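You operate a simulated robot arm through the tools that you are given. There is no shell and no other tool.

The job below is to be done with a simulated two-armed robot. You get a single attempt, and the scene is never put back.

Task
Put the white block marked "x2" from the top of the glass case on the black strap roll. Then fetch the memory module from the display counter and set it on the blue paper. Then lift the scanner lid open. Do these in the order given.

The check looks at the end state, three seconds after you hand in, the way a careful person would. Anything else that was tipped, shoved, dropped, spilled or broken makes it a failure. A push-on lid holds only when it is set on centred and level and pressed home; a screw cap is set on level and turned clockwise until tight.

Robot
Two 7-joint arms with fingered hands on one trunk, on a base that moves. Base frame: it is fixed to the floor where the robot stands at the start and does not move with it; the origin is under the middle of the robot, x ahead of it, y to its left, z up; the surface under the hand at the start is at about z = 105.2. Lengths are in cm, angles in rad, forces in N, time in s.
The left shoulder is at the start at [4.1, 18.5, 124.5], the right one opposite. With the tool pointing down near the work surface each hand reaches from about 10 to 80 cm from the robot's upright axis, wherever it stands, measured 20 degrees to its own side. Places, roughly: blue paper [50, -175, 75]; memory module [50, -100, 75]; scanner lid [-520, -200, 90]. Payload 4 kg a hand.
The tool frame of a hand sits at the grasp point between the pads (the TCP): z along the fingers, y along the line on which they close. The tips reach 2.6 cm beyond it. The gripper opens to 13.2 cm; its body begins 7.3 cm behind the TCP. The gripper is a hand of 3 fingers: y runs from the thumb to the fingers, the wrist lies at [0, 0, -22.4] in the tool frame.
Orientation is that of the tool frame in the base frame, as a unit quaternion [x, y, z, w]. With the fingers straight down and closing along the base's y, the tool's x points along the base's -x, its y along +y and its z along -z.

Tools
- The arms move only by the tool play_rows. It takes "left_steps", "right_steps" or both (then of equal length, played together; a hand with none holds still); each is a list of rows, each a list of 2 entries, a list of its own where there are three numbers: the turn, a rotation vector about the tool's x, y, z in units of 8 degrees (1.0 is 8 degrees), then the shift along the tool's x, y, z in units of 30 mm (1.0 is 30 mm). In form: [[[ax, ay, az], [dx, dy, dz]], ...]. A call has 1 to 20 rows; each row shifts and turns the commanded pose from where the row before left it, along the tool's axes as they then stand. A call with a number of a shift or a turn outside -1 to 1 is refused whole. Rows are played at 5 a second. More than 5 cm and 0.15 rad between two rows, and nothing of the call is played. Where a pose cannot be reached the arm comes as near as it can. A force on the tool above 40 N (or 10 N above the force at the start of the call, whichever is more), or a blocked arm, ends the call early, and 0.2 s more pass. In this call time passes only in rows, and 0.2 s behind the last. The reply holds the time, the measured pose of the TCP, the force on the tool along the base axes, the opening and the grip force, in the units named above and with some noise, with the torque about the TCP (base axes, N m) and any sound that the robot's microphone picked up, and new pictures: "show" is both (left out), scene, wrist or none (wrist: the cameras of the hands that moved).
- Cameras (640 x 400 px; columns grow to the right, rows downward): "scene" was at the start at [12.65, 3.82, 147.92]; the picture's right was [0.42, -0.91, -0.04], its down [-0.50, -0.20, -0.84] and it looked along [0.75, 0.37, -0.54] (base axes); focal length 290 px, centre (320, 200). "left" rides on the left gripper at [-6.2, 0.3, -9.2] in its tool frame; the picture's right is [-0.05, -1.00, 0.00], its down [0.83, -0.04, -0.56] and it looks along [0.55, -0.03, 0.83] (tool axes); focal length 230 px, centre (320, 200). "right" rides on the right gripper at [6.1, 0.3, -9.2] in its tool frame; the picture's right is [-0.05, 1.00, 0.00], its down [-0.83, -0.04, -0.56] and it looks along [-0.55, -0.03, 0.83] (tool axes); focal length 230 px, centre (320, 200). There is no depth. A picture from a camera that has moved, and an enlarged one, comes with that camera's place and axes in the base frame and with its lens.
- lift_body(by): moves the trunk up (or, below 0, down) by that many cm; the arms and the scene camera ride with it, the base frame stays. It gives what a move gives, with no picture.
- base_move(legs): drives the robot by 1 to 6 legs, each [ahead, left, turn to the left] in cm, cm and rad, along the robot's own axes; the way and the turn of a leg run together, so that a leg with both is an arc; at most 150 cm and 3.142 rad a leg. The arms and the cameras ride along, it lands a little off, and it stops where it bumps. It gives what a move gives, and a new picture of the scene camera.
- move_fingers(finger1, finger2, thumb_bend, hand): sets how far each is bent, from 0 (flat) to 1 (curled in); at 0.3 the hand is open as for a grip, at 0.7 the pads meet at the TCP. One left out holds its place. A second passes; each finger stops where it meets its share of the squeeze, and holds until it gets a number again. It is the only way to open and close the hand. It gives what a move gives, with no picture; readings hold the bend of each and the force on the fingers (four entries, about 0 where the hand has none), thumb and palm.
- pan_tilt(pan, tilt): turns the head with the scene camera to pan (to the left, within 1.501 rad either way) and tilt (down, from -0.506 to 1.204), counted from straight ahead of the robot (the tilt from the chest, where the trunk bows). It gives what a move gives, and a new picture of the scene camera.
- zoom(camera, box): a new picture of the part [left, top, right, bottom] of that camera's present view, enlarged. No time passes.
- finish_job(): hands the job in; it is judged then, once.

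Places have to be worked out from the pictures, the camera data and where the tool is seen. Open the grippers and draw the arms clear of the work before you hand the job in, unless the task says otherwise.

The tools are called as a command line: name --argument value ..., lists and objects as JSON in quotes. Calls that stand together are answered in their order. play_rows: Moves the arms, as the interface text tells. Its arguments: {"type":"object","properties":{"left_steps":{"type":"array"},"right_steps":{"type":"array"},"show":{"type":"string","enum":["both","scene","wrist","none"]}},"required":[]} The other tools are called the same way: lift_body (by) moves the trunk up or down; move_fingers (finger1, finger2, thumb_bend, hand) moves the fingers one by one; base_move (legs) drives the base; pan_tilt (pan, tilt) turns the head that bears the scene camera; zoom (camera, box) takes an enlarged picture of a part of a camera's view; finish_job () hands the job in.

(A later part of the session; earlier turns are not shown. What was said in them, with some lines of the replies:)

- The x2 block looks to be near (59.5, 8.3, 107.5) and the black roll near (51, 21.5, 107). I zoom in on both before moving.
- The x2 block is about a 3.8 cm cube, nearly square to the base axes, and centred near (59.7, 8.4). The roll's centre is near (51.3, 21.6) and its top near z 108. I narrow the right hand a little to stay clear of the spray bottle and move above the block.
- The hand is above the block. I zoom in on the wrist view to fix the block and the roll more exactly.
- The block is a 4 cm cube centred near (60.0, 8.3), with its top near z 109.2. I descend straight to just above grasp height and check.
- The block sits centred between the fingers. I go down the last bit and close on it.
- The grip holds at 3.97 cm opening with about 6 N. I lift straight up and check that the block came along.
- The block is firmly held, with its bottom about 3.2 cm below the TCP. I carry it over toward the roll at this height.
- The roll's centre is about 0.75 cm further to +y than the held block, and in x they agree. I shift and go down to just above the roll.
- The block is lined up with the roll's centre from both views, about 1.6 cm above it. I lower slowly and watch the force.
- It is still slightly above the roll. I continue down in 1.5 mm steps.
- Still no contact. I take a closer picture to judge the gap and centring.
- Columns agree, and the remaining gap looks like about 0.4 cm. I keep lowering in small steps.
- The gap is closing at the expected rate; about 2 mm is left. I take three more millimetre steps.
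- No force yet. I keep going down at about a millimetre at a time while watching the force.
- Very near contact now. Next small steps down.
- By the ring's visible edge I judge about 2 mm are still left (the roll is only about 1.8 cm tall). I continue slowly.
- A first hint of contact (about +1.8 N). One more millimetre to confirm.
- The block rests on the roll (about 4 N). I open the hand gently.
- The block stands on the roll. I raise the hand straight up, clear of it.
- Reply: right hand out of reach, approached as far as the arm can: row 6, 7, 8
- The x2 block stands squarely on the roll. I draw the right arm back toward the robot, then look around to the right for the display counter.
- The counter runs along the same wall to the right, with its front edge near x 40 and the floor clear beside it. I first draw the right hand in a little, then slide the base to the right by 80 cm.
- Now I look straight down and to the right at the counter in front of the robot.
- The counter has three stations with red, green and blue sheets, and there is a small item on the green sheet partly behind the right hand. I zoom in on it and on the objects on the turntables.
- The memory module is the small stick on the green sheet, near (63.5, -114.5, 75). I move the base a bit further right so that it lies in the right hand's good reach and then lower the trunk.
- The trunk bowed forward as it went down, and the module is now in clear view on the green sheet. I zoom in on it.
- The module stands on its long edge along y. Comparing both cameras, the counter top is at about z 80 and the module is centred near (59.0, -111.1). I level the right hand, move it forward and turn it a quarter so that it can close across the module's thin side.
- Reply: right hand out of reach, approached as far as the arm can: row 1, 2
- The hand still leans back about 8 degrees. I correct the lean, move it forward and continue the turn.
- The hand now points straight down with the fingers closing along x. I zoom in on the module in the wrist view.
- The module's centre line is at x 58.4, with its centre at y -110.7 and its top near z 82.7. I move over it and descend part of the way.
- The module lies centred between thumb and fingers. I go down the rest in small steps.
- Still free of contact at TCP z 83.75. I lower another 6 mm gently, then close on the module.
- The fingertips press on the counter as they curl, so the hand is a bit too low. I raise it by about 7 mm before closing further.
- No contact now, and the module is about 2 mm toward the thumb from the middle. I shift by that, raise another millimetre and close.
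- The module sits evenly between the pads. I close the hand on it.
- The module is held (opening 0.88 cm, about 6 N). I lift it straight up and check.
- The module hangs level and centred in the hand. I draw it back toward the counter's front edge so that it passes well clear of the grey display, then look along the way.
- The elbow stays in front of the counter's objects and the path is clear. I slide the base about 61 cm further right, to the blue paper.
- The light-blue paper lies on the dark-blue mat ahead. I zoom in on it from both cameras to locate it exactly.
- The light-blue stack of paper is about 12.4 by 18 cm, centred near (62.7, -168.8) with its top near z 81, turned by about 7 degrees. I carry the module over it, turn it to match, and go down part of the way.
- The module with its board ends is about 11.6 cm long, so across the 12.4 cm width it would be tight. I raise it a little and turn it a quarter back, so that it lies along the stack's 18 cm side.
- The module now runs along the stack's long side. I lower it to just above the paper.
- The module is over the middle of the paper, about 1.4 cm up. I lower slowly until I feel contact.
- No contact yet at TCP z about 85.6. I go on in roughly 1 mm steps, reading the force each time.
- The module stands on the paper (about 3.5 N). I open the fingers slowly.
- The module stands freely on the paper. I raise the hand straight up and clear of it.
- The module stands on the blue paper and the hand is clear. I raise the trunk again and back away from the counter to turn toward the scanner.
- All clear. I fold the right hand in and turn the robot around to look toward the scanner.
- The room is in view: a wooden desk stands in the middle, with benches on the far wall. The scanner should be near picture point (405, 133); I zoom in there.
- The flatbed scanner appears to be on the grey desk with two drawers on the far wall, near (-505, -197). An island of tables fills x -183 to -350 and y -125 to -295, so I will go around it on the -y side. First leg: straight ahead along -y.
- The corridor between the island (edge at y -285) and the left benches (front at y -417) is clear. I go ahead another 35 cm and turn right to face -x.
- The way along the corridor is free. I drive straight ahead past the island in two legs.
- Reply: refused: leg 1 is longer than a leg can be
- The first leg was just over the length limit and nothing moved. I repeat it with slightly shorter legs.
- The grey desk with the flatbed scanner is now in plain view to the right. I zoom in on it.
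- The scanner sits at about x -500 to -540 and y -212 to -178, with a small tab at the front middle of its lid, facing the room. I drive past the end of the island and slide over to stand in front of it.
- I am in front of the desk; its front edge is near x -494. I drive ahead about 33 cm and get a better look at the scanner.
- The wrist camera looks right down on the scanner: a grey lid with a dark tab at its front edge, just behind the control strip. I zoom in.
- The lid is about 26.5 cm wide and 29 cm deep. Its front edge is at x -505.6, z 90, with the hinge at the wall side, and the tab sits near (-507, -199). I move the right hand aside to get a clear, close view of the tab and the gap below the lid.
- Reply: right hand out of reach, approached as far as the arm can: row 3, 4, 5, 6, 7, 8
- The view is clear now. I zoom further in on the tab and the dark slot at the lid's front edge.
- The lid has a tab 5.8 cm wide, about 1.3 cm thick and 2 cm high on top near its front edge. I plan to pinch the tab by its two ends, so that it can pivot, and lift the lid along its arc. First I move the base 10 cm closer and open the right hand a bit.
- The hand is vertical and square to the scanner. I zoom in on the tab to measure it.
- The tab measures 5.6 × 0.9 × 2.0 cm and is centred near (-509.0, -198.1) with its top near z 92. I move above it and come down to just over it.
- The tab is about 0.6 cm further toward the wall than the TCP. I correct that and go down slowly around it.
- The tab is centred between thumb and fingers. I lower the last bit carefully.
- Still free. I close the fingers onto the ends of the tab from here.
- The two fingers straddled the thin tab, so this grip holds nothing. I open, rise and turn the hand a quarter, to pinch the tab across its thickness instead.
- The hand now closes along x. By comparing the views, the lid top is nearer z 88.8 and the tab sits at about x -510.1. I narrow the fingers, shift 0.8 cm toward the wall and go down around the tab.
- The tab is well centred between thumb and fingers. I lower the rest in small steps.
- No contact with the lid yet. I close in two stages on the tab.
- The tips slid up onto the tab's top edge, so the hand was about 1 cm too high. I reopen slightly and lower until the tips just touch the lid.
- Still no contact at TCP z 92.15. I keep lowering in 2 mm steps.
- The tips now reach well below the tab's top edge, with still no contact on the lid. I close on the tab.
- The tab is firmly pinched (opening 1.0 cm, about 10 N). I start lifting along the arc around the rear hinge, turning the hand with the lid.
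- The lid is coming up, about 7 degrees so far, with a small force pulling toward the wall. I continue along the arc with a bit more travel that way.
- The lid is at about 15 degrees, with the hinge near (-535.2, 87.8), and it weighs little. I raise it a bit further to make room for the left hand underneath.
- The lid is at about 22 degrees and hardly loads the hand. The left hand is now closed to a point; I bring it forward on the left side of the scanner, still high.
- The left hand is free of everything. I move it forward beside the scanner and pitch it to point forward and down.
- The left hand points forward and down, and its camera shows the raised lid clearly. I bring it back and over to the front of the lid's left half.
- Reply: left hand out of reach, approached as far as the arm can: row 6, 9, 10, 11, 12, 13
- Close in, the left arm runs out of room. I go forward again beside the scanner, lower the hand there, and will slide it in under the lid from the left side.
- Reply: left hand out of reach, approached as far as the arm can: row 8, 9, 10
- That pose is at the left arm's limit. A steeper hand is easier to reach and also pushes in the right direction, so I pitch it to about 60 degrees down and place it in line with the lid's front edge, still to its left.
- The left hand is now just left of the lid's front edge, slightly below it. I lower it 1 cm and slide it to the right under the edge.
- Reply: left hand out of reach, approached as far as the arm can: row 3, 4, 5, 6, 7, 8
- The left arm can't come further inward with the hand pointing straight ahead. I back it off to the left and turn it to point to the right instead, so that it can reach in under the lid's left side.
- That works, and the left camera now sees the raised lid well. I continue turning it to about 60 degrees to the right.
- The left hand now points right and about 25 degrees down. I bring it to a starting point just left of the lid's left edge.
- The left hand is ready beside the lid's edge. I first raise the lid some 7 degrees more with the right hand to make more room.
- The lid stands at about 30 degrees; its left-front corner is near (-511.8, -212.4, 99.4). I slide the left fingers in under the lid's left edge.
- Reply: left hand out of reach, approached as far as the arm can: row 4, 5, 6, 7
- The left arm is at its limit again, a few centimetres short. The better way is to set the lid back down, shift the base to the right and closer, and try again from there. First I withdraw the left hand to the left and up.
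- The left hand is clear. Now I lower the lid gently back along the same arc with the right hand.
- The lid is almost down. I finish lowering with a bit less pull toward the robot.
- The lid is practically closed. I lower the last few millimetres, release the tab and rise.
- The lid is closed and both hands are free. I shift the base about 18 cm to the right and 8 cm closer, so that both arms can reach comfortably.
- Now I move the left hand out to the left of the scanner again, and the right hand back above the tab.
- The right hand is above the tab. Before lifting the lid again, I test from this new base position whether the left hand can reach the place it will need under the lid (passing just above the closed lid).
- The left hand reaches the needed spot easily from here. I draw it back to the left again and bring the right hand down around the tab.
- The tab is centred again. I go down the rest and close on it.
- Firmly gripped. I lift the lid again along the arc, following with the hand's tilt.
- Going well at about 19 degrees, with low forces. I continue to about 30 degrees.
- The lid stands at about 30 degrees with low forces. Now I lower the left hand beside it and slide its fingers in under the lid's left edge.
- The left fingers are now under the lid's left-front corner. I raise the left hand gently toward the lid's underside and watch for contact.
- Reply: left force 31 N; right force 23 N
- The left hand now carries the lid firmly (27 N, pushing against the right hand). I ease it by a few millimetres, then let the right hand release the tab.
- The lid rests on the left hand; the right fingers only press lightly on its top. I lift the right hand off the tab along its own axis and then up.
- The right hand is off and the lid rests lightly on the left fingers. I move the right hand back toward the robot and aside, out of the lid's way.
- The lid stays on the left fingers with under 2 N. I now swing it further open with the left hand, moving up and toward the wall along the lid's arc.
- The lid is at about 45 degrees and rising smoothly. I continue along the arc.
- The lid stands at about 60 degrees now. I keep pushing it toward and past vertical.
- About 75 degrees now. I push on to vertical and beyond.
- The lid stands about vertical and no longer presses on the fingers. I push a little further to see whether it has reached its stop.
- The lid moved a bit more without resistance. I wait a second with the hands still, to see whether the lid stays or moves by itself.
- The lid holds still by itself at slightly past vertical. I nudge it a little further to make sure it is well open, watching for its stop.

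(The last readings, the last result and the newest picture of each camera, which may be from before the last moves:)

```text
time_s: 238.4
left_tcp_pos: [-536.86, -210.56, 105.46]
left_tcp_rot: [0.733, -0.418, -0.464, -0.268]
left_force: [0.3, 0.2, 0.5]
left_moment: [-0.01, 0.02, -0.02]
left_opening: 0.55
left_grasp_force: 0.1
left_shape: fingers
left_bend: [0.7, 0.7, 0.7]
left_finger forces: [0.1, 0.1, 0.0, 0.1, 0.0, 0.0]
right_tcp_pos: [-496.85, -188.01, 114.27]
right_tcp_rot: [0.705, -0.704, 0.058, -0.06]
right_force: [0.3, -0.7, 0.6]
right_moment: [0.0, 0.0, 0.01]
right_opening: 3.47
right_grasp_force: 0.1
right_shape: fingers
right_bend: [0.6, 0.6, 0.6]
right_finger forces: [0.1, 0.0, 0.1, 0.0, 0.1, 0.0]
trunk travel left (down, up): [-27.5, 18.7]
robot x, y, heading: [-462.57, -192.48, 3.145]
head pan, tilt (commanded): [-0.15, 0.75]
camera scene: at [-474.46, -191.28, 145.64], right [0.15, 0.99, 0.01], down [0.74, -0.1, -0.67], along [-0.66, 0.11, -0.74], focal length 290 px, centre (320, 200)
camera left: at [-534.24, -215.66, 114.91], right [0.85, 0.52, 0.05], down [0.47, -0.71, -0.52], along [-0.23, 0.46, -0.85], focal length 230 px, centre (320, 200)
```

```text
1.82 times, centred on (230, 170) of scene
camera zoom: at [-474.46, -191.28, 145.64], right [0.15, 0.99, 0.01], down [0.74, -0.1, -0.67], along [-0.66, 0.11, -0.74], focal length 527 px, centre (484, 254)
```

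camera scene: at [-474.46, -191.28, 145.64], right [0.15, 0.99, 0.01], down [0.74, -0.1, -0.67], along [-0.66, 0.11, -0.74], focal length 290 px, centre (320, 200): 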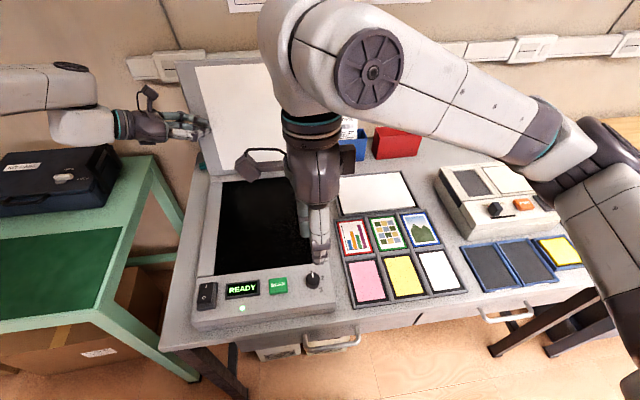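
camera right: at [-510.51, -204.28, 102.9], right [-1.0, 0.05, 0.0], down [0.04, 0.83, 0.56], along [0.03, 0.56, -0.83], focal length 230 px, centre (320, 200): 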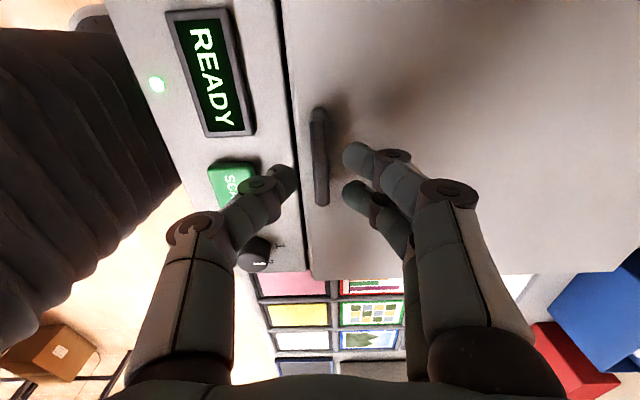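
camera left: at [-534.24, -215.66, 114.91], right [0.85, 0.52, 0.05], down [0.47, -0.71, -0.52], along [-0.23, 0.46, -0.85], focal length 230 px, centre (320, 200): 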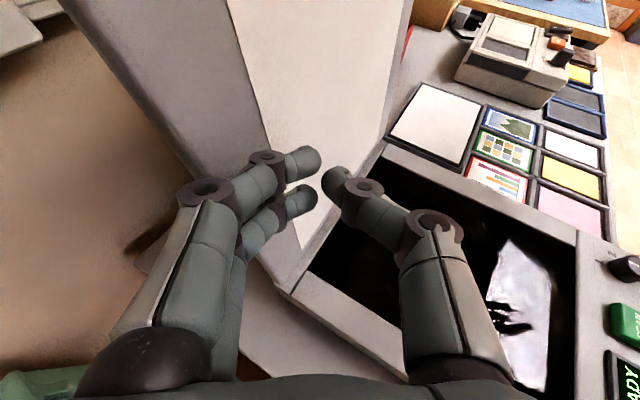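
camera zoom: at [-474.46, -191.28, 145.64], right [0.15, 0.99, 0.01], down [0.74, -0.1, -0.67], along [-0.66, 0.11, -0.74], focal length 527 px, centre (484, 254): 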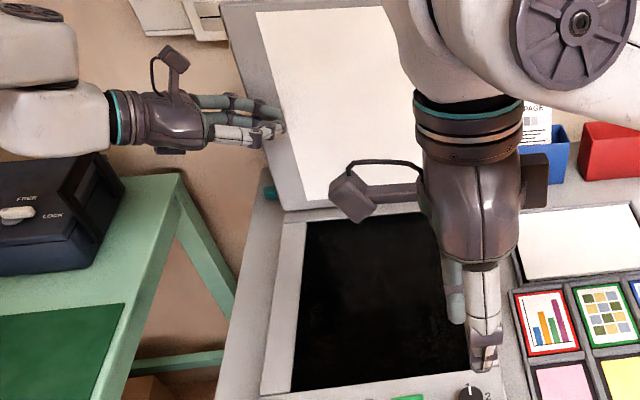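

The lid now leans back at about 103 degrees and holds there without any support. I withdraw the left hand to the left and back toward the robot.

play_rows --left_steps '[[[0, 0, 0], [0, -0.15, -0.4]], [[0, 0, 0], [0, -0.1, -0.8]], [[0, 0, 0], [0, -0.1, -0.8]], [[0, 0, 0], [0, 0, -0.8]], [[0, 0, 0], [0, 0, -0.8]], [[0, 0, 0], [0, 0, -0.8]], [[0, 0, 0], [0, -0.7, -0.68]], [[0, 0, 0], [0, -0.7, -0.68]], [[0, 0, 0], [0, -0.7, -0.68]], [[0, 0, 0], [0, -0.7, -0.68]], [[0, 0, 0], [0, -0.7, -0.68]], [[0, 0, 0], [0, 0, 0]]]'

zoom --camera "scene" --box '[100, 60, 360, 280]'

```text
time_s: 241.0
left_tcp_pos: [-516.39, -222.86, 115.26]
left_tcp_rot: [0.733, -0.418, -0.465, -0.268]
left_force: [0.4, 1.0, 0.0]
left_moment: [0.0, -0.03, -0.07]
left_opening: 0.55
left_grasp_force: 0.1
left_shape: fingers
left_bend: [0.7, 0.7, 0.7]
left_finger forces: [0.0, 0.0, 0.1, 0.0, 0.0, 0.0]
right_tcp_pos: [-496.92, -187.93, 114.33]
right_tcp_rot: [0.705, -0.704, 0.059, -0.059]
right_force: [-1.2, -0.1, -0.8]
right_moment: [-0.01, -0.04, 0.0]
right_opening: 3.45
right_grasp_force: 0.0
right_shape: fingers
right_bend: [0.6, 0.6, 0.6]
right_finger forces: [0.0, 0.1, 0.0, 0.0, 0.1, 0.1]
trunk travel left (down, up): [-27.5, 18.7]
robot x, y, heading: [-462.6, -192.99, 3.142]
head pan, tilt (commanded): [-0.15, 0.75]
camera scene: at [-474.59, -191.28, 145.62], right [0.15, 0.99, 0.01], down [0.74, -0.1, -0.67], along [-0.66, 0.11, -0.75], focal length 290 px, centre (320, 200)
camera left: at [-513.64, -227.99, 124.81], right [0.85, 0.52, 0.05], down [0.47, -0.71, -0.52], along [-0.23, 0.46, -0.86], focal length 230 px, centre (320, 200)
```

scene: 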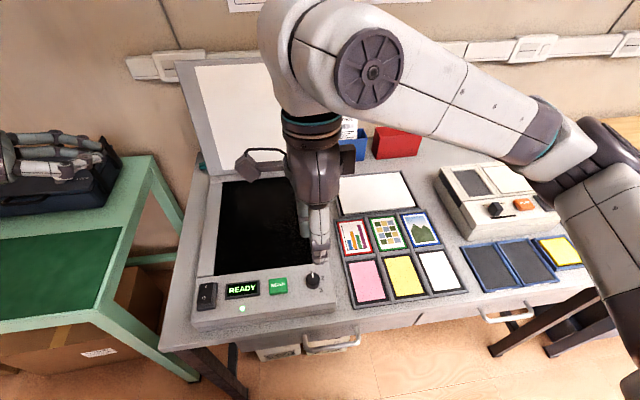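
left: 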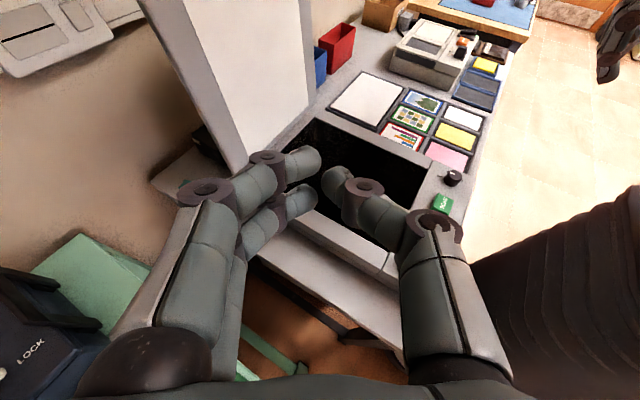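

```text
1.82 times, centred on (230, 170) of scene
camera zoom: at [-474.59, -191.28, 145.62], right [0.15, 0.99, 0.01], down [0.74, -0.1, -0.67], along [-0.66, 0.11, -0.75], focal length 527 px, centre (484, 254)
```

zoom: 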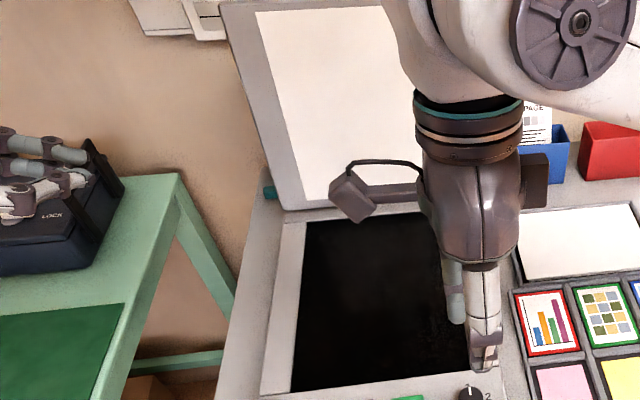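

The lid stays open on its own. I back the robot away from the desk, open both hands and look at the result.

base_move --legs '[[-45, 0, 0]]'

move_fingers --hand "left" --finger1 0.3 --finger2 0.3 --thumb_bend 0.3

move_fingers --hand "right" --finger1 0.3 --finger2 0.3 --thumb_bend 0.3

pan_tilt --pan 0.25 --tilt 0.45

```text
time_s: 243.8
left_tcp_pos: [-471.24, -222.92, 115.27]
left_tcp_rot: [0.732, -0.418, -0.465, -0.269]
left_force: [-0.1, -0.1, 0.3]
left_moment: [0.02, 0.01, 0.01]
left_opening: 0.55
left_grasp_force: 0.0
left_shape: fingers
left_bend: [0.7, 0.7, 0.7]
left_finger forces: [0.0, 0.1, 0.0, 0.0, 0.0, 0.1]
right_tcp_pos: [-451.8, -188.09, 114.46]
right_tcp_rot: [0.706, -0.703, 0.059, -0.06]
right_force: [-0.2, -0.9, -0.6]
right_moment: [0.0, 0.01, 0.0]
right_opening: 3.42
right_grasp_force: 0.0
right_shape: fingers
right_bend: [0.6, 0.6, 0.6]
right_finger forces: [0.0, 0.0, 0.1, 0.1, 0.0, 0.0]
trunk travel left (down, up): [-27.5, 18.7]
robot x, y, heading: [-417.12, -192.45, -3.143]
head pan, tilt (commanded): [-0.15, 0.75]
camera scene: at [-429.51, -191.32, 145.63], right [0.15, 0.99, 0.01], down [0.74, -0.1, -0.67], along [-0.66, 0.11, -0.75], focal length 290 px, centre (320, 200)
```

scene: 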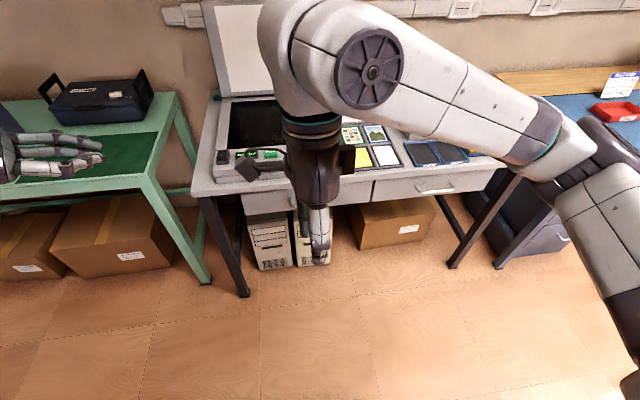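

```text
time_s: 244.8
left_tcp_pos: [-471.09, -222.93, 115.35]
left_tcp_rot: [0.734, -0.417, -0.465, -0.267]
left_force: [-0.3, 0.7, -0.3]
left_moment: [0.0, -0.03, 0.01]
left_opening: 13.38
left_grasp_force: 0.0
left_shape: fingers
left_bend: [0.3, 0.3, 0.3]
left_finger forces: [0.1, 0.0, 0.0, 0.0, 0.1, 0.1]
right_tcp_pos: [-451.89, -188.17, 114.21]
right_tcp_rot: [0.706, -0.703, 0.058, -0.061]
right_force: [0.3, 0.0, -0.8]
right_moment: [0.03, 0.0, 0.03]
right_opening: 3.42
right_grasp_force: 0.0
right_shape: fingers
right_bend: [0.6, 0.6, 0.6]
right_finger forces: [0.0, 0.0, 0.0, 0.0, 0.0, 0.0]
trunk travel left (down, up): [-27.5, 18.7]
robot x, y, heading: [-417.53, -192.31, -3.141]
head pan, tilt (commanded): [-0.15, 0.75]
```

```text
time_s: 245.8
left_tcp_pos: [-471.09, -222.87, 115.2]
left_tcp_rot: [0.733, -0.418, -0.465, -0.268]
left_force: [-0.3, 1.0, 0.6]
left_moment: [0.02, -0.04, 0.0]
left_opening: 13.39
left_grasp_force: 0.1
left_shape: fingers
left_bend: [0.3, 0.3, 0.3]
left_finger forces: [0.0, 0.1, 0.0, 0.0, 0.0, 0.0]
right_tcp_pos: [-451.88, -188.14, 114.26]
right_tcp_rot: [0.706, -0.704, 0.057, -0.06]
right_force: [-1.0, 0.2, -0.6]
right_moment: [0.01, -0.02, -0.01]
right_opening: 13.39
right_grasp_force: 0.1
right_shape: fingers
right_bend: [0.3, 0.3, 0.3]
right_finger forces: [0.0, 0.0, 0.0, 0.0, 0.0, 0.0]
trunk travel left (down, up): [-27.5, 18.7]
robot x, y, heading: [-416.82, -192.52, -3.146]
head pan, tilt (commanded): [-0.15, 0.75]
```

```text
time_s: 246.6
left_tcp_pos: [-471.18, -222.99, 115.27]
left_tcp_rot: [0.733, -0.417, -0.465, -0.268]
left_force: [-0.5, 0.6, 0.3]
left_moment: [0.03, -0.01, -0.01]
left_opening: 13.38
left_grasp_force: 0.1
left_shape: fingers
left_bend: [0.3, 0.3, 0.3]
left_finger forces: [0.0, 0.0, 0.0, 0.1, 0.0, 0.1]
right_tcp_pos: [-451.84, -188.08, 114.26]
right_tcp_rot: [0.706, -0.703, 0.059, -0.06]
right_force: [-0.1, 0.7, 0.3]
right_moment: [0.0, -0.02, 0.0]
right_opening: 13.37
right_grasp_force: 0.0
right_shape: fingers
right_bend: [0.3, 0.3, 0.3]
right_finger forces: [0.0, 0.0, 0.0, 0.1, 0.1, 0.1]
trunk travel left (down, up): [-27.5, 18.7]
robot x, y, heading: [-417.54, -191.99, -3.141]
head pan, tilt (commanded): [0.25, 0.45]
camera scene: at [-430.41, -194.81, 148.2], right [-0.25, 0.97, -0.02], down [0.5, 0.11, -0.86], along [-0.83, -0.22, -0.51], focal length 290 px, centre (320, 200)
```

scene: 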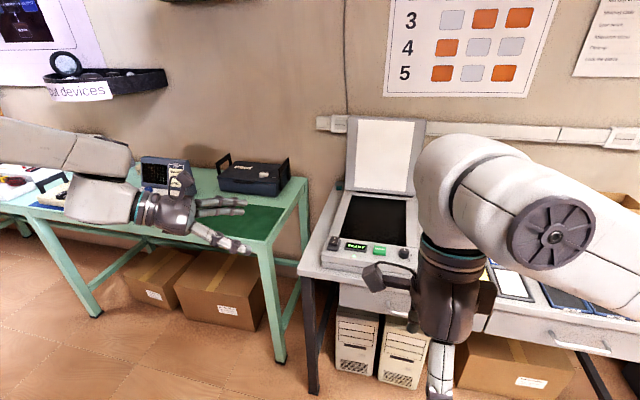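

The lid stands open and everything around it looks undisturbed. I take a closer look before handing in.

zoom --camera "scene" --box '[290, 100, 470, 290]'

zoom --camera "scene" --box '[120, 130, 320, 270]'

```text
2.11 times, centred on (380, 195) of scene
camera zoom: at [-430.41, -194.81, 148.2], right [-0.25, 0.97, -0.02], down [0.5, 0.11, -0.86], along [-0.83, -0.22, -0.51], focal length 611 px, centre (194, 210)
```

zoom: 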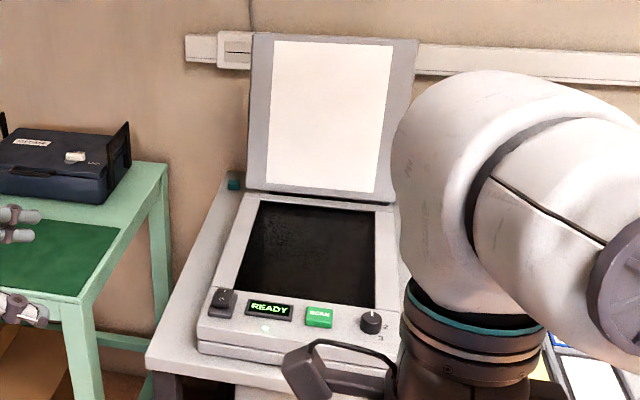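

```text
2.86 times, centred on (220, 200) of scene
camera zoom: at [-430.41, -194.81, 148.2], right [-0.25, 0.97, -0.02], down [0.5, 0.11, -0.86], along [-0.83, -0.22, -0.51], focal length 829 px, centre (606, 200)
```

zoom: 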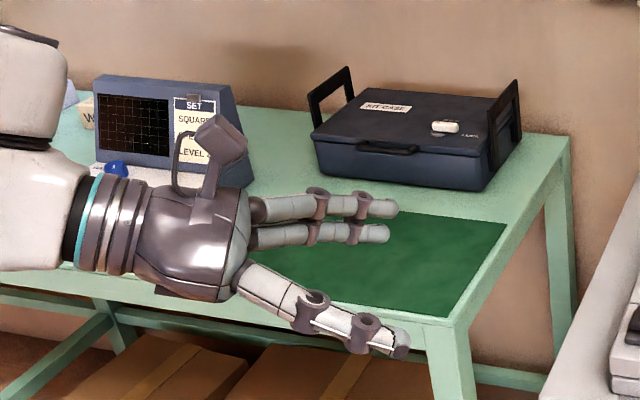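

The scanner lid stands open and holds by itself. The x2 block is on the strap roll, the memory module is on the blue paper, and both hands are open and clear. I hand the job in.

finish_job

```text
The job is handed in.
```

I did all three parts in the order given and handed the job in. I don't know the result of the check.

1. **x2 block:** it stands centred on the black strap roll, and it was still there after I drew the hand away.
2. **Memory module:** it stands on its long edge, as I found it, in the middle of the light-blue paper. I took "blue paper" to mean that light-blue stack, which lies on a dark-blue mat. If the mat was meant, the module is on the paper above it.
3. **Scanner lid:** it is open to about 103 degrees and holds there without support. My first try left the left hand short of reach, so I lowered the lid gently, moved the base and lifted it again.

I saw nothing tipped, dropped or pushed out of place. I could not see the small black device behind the scanner once the lid was up. I also did not go back to look at the block and the module after moving on to the scanner. Both hands are open and the robot has backed away from the desk.
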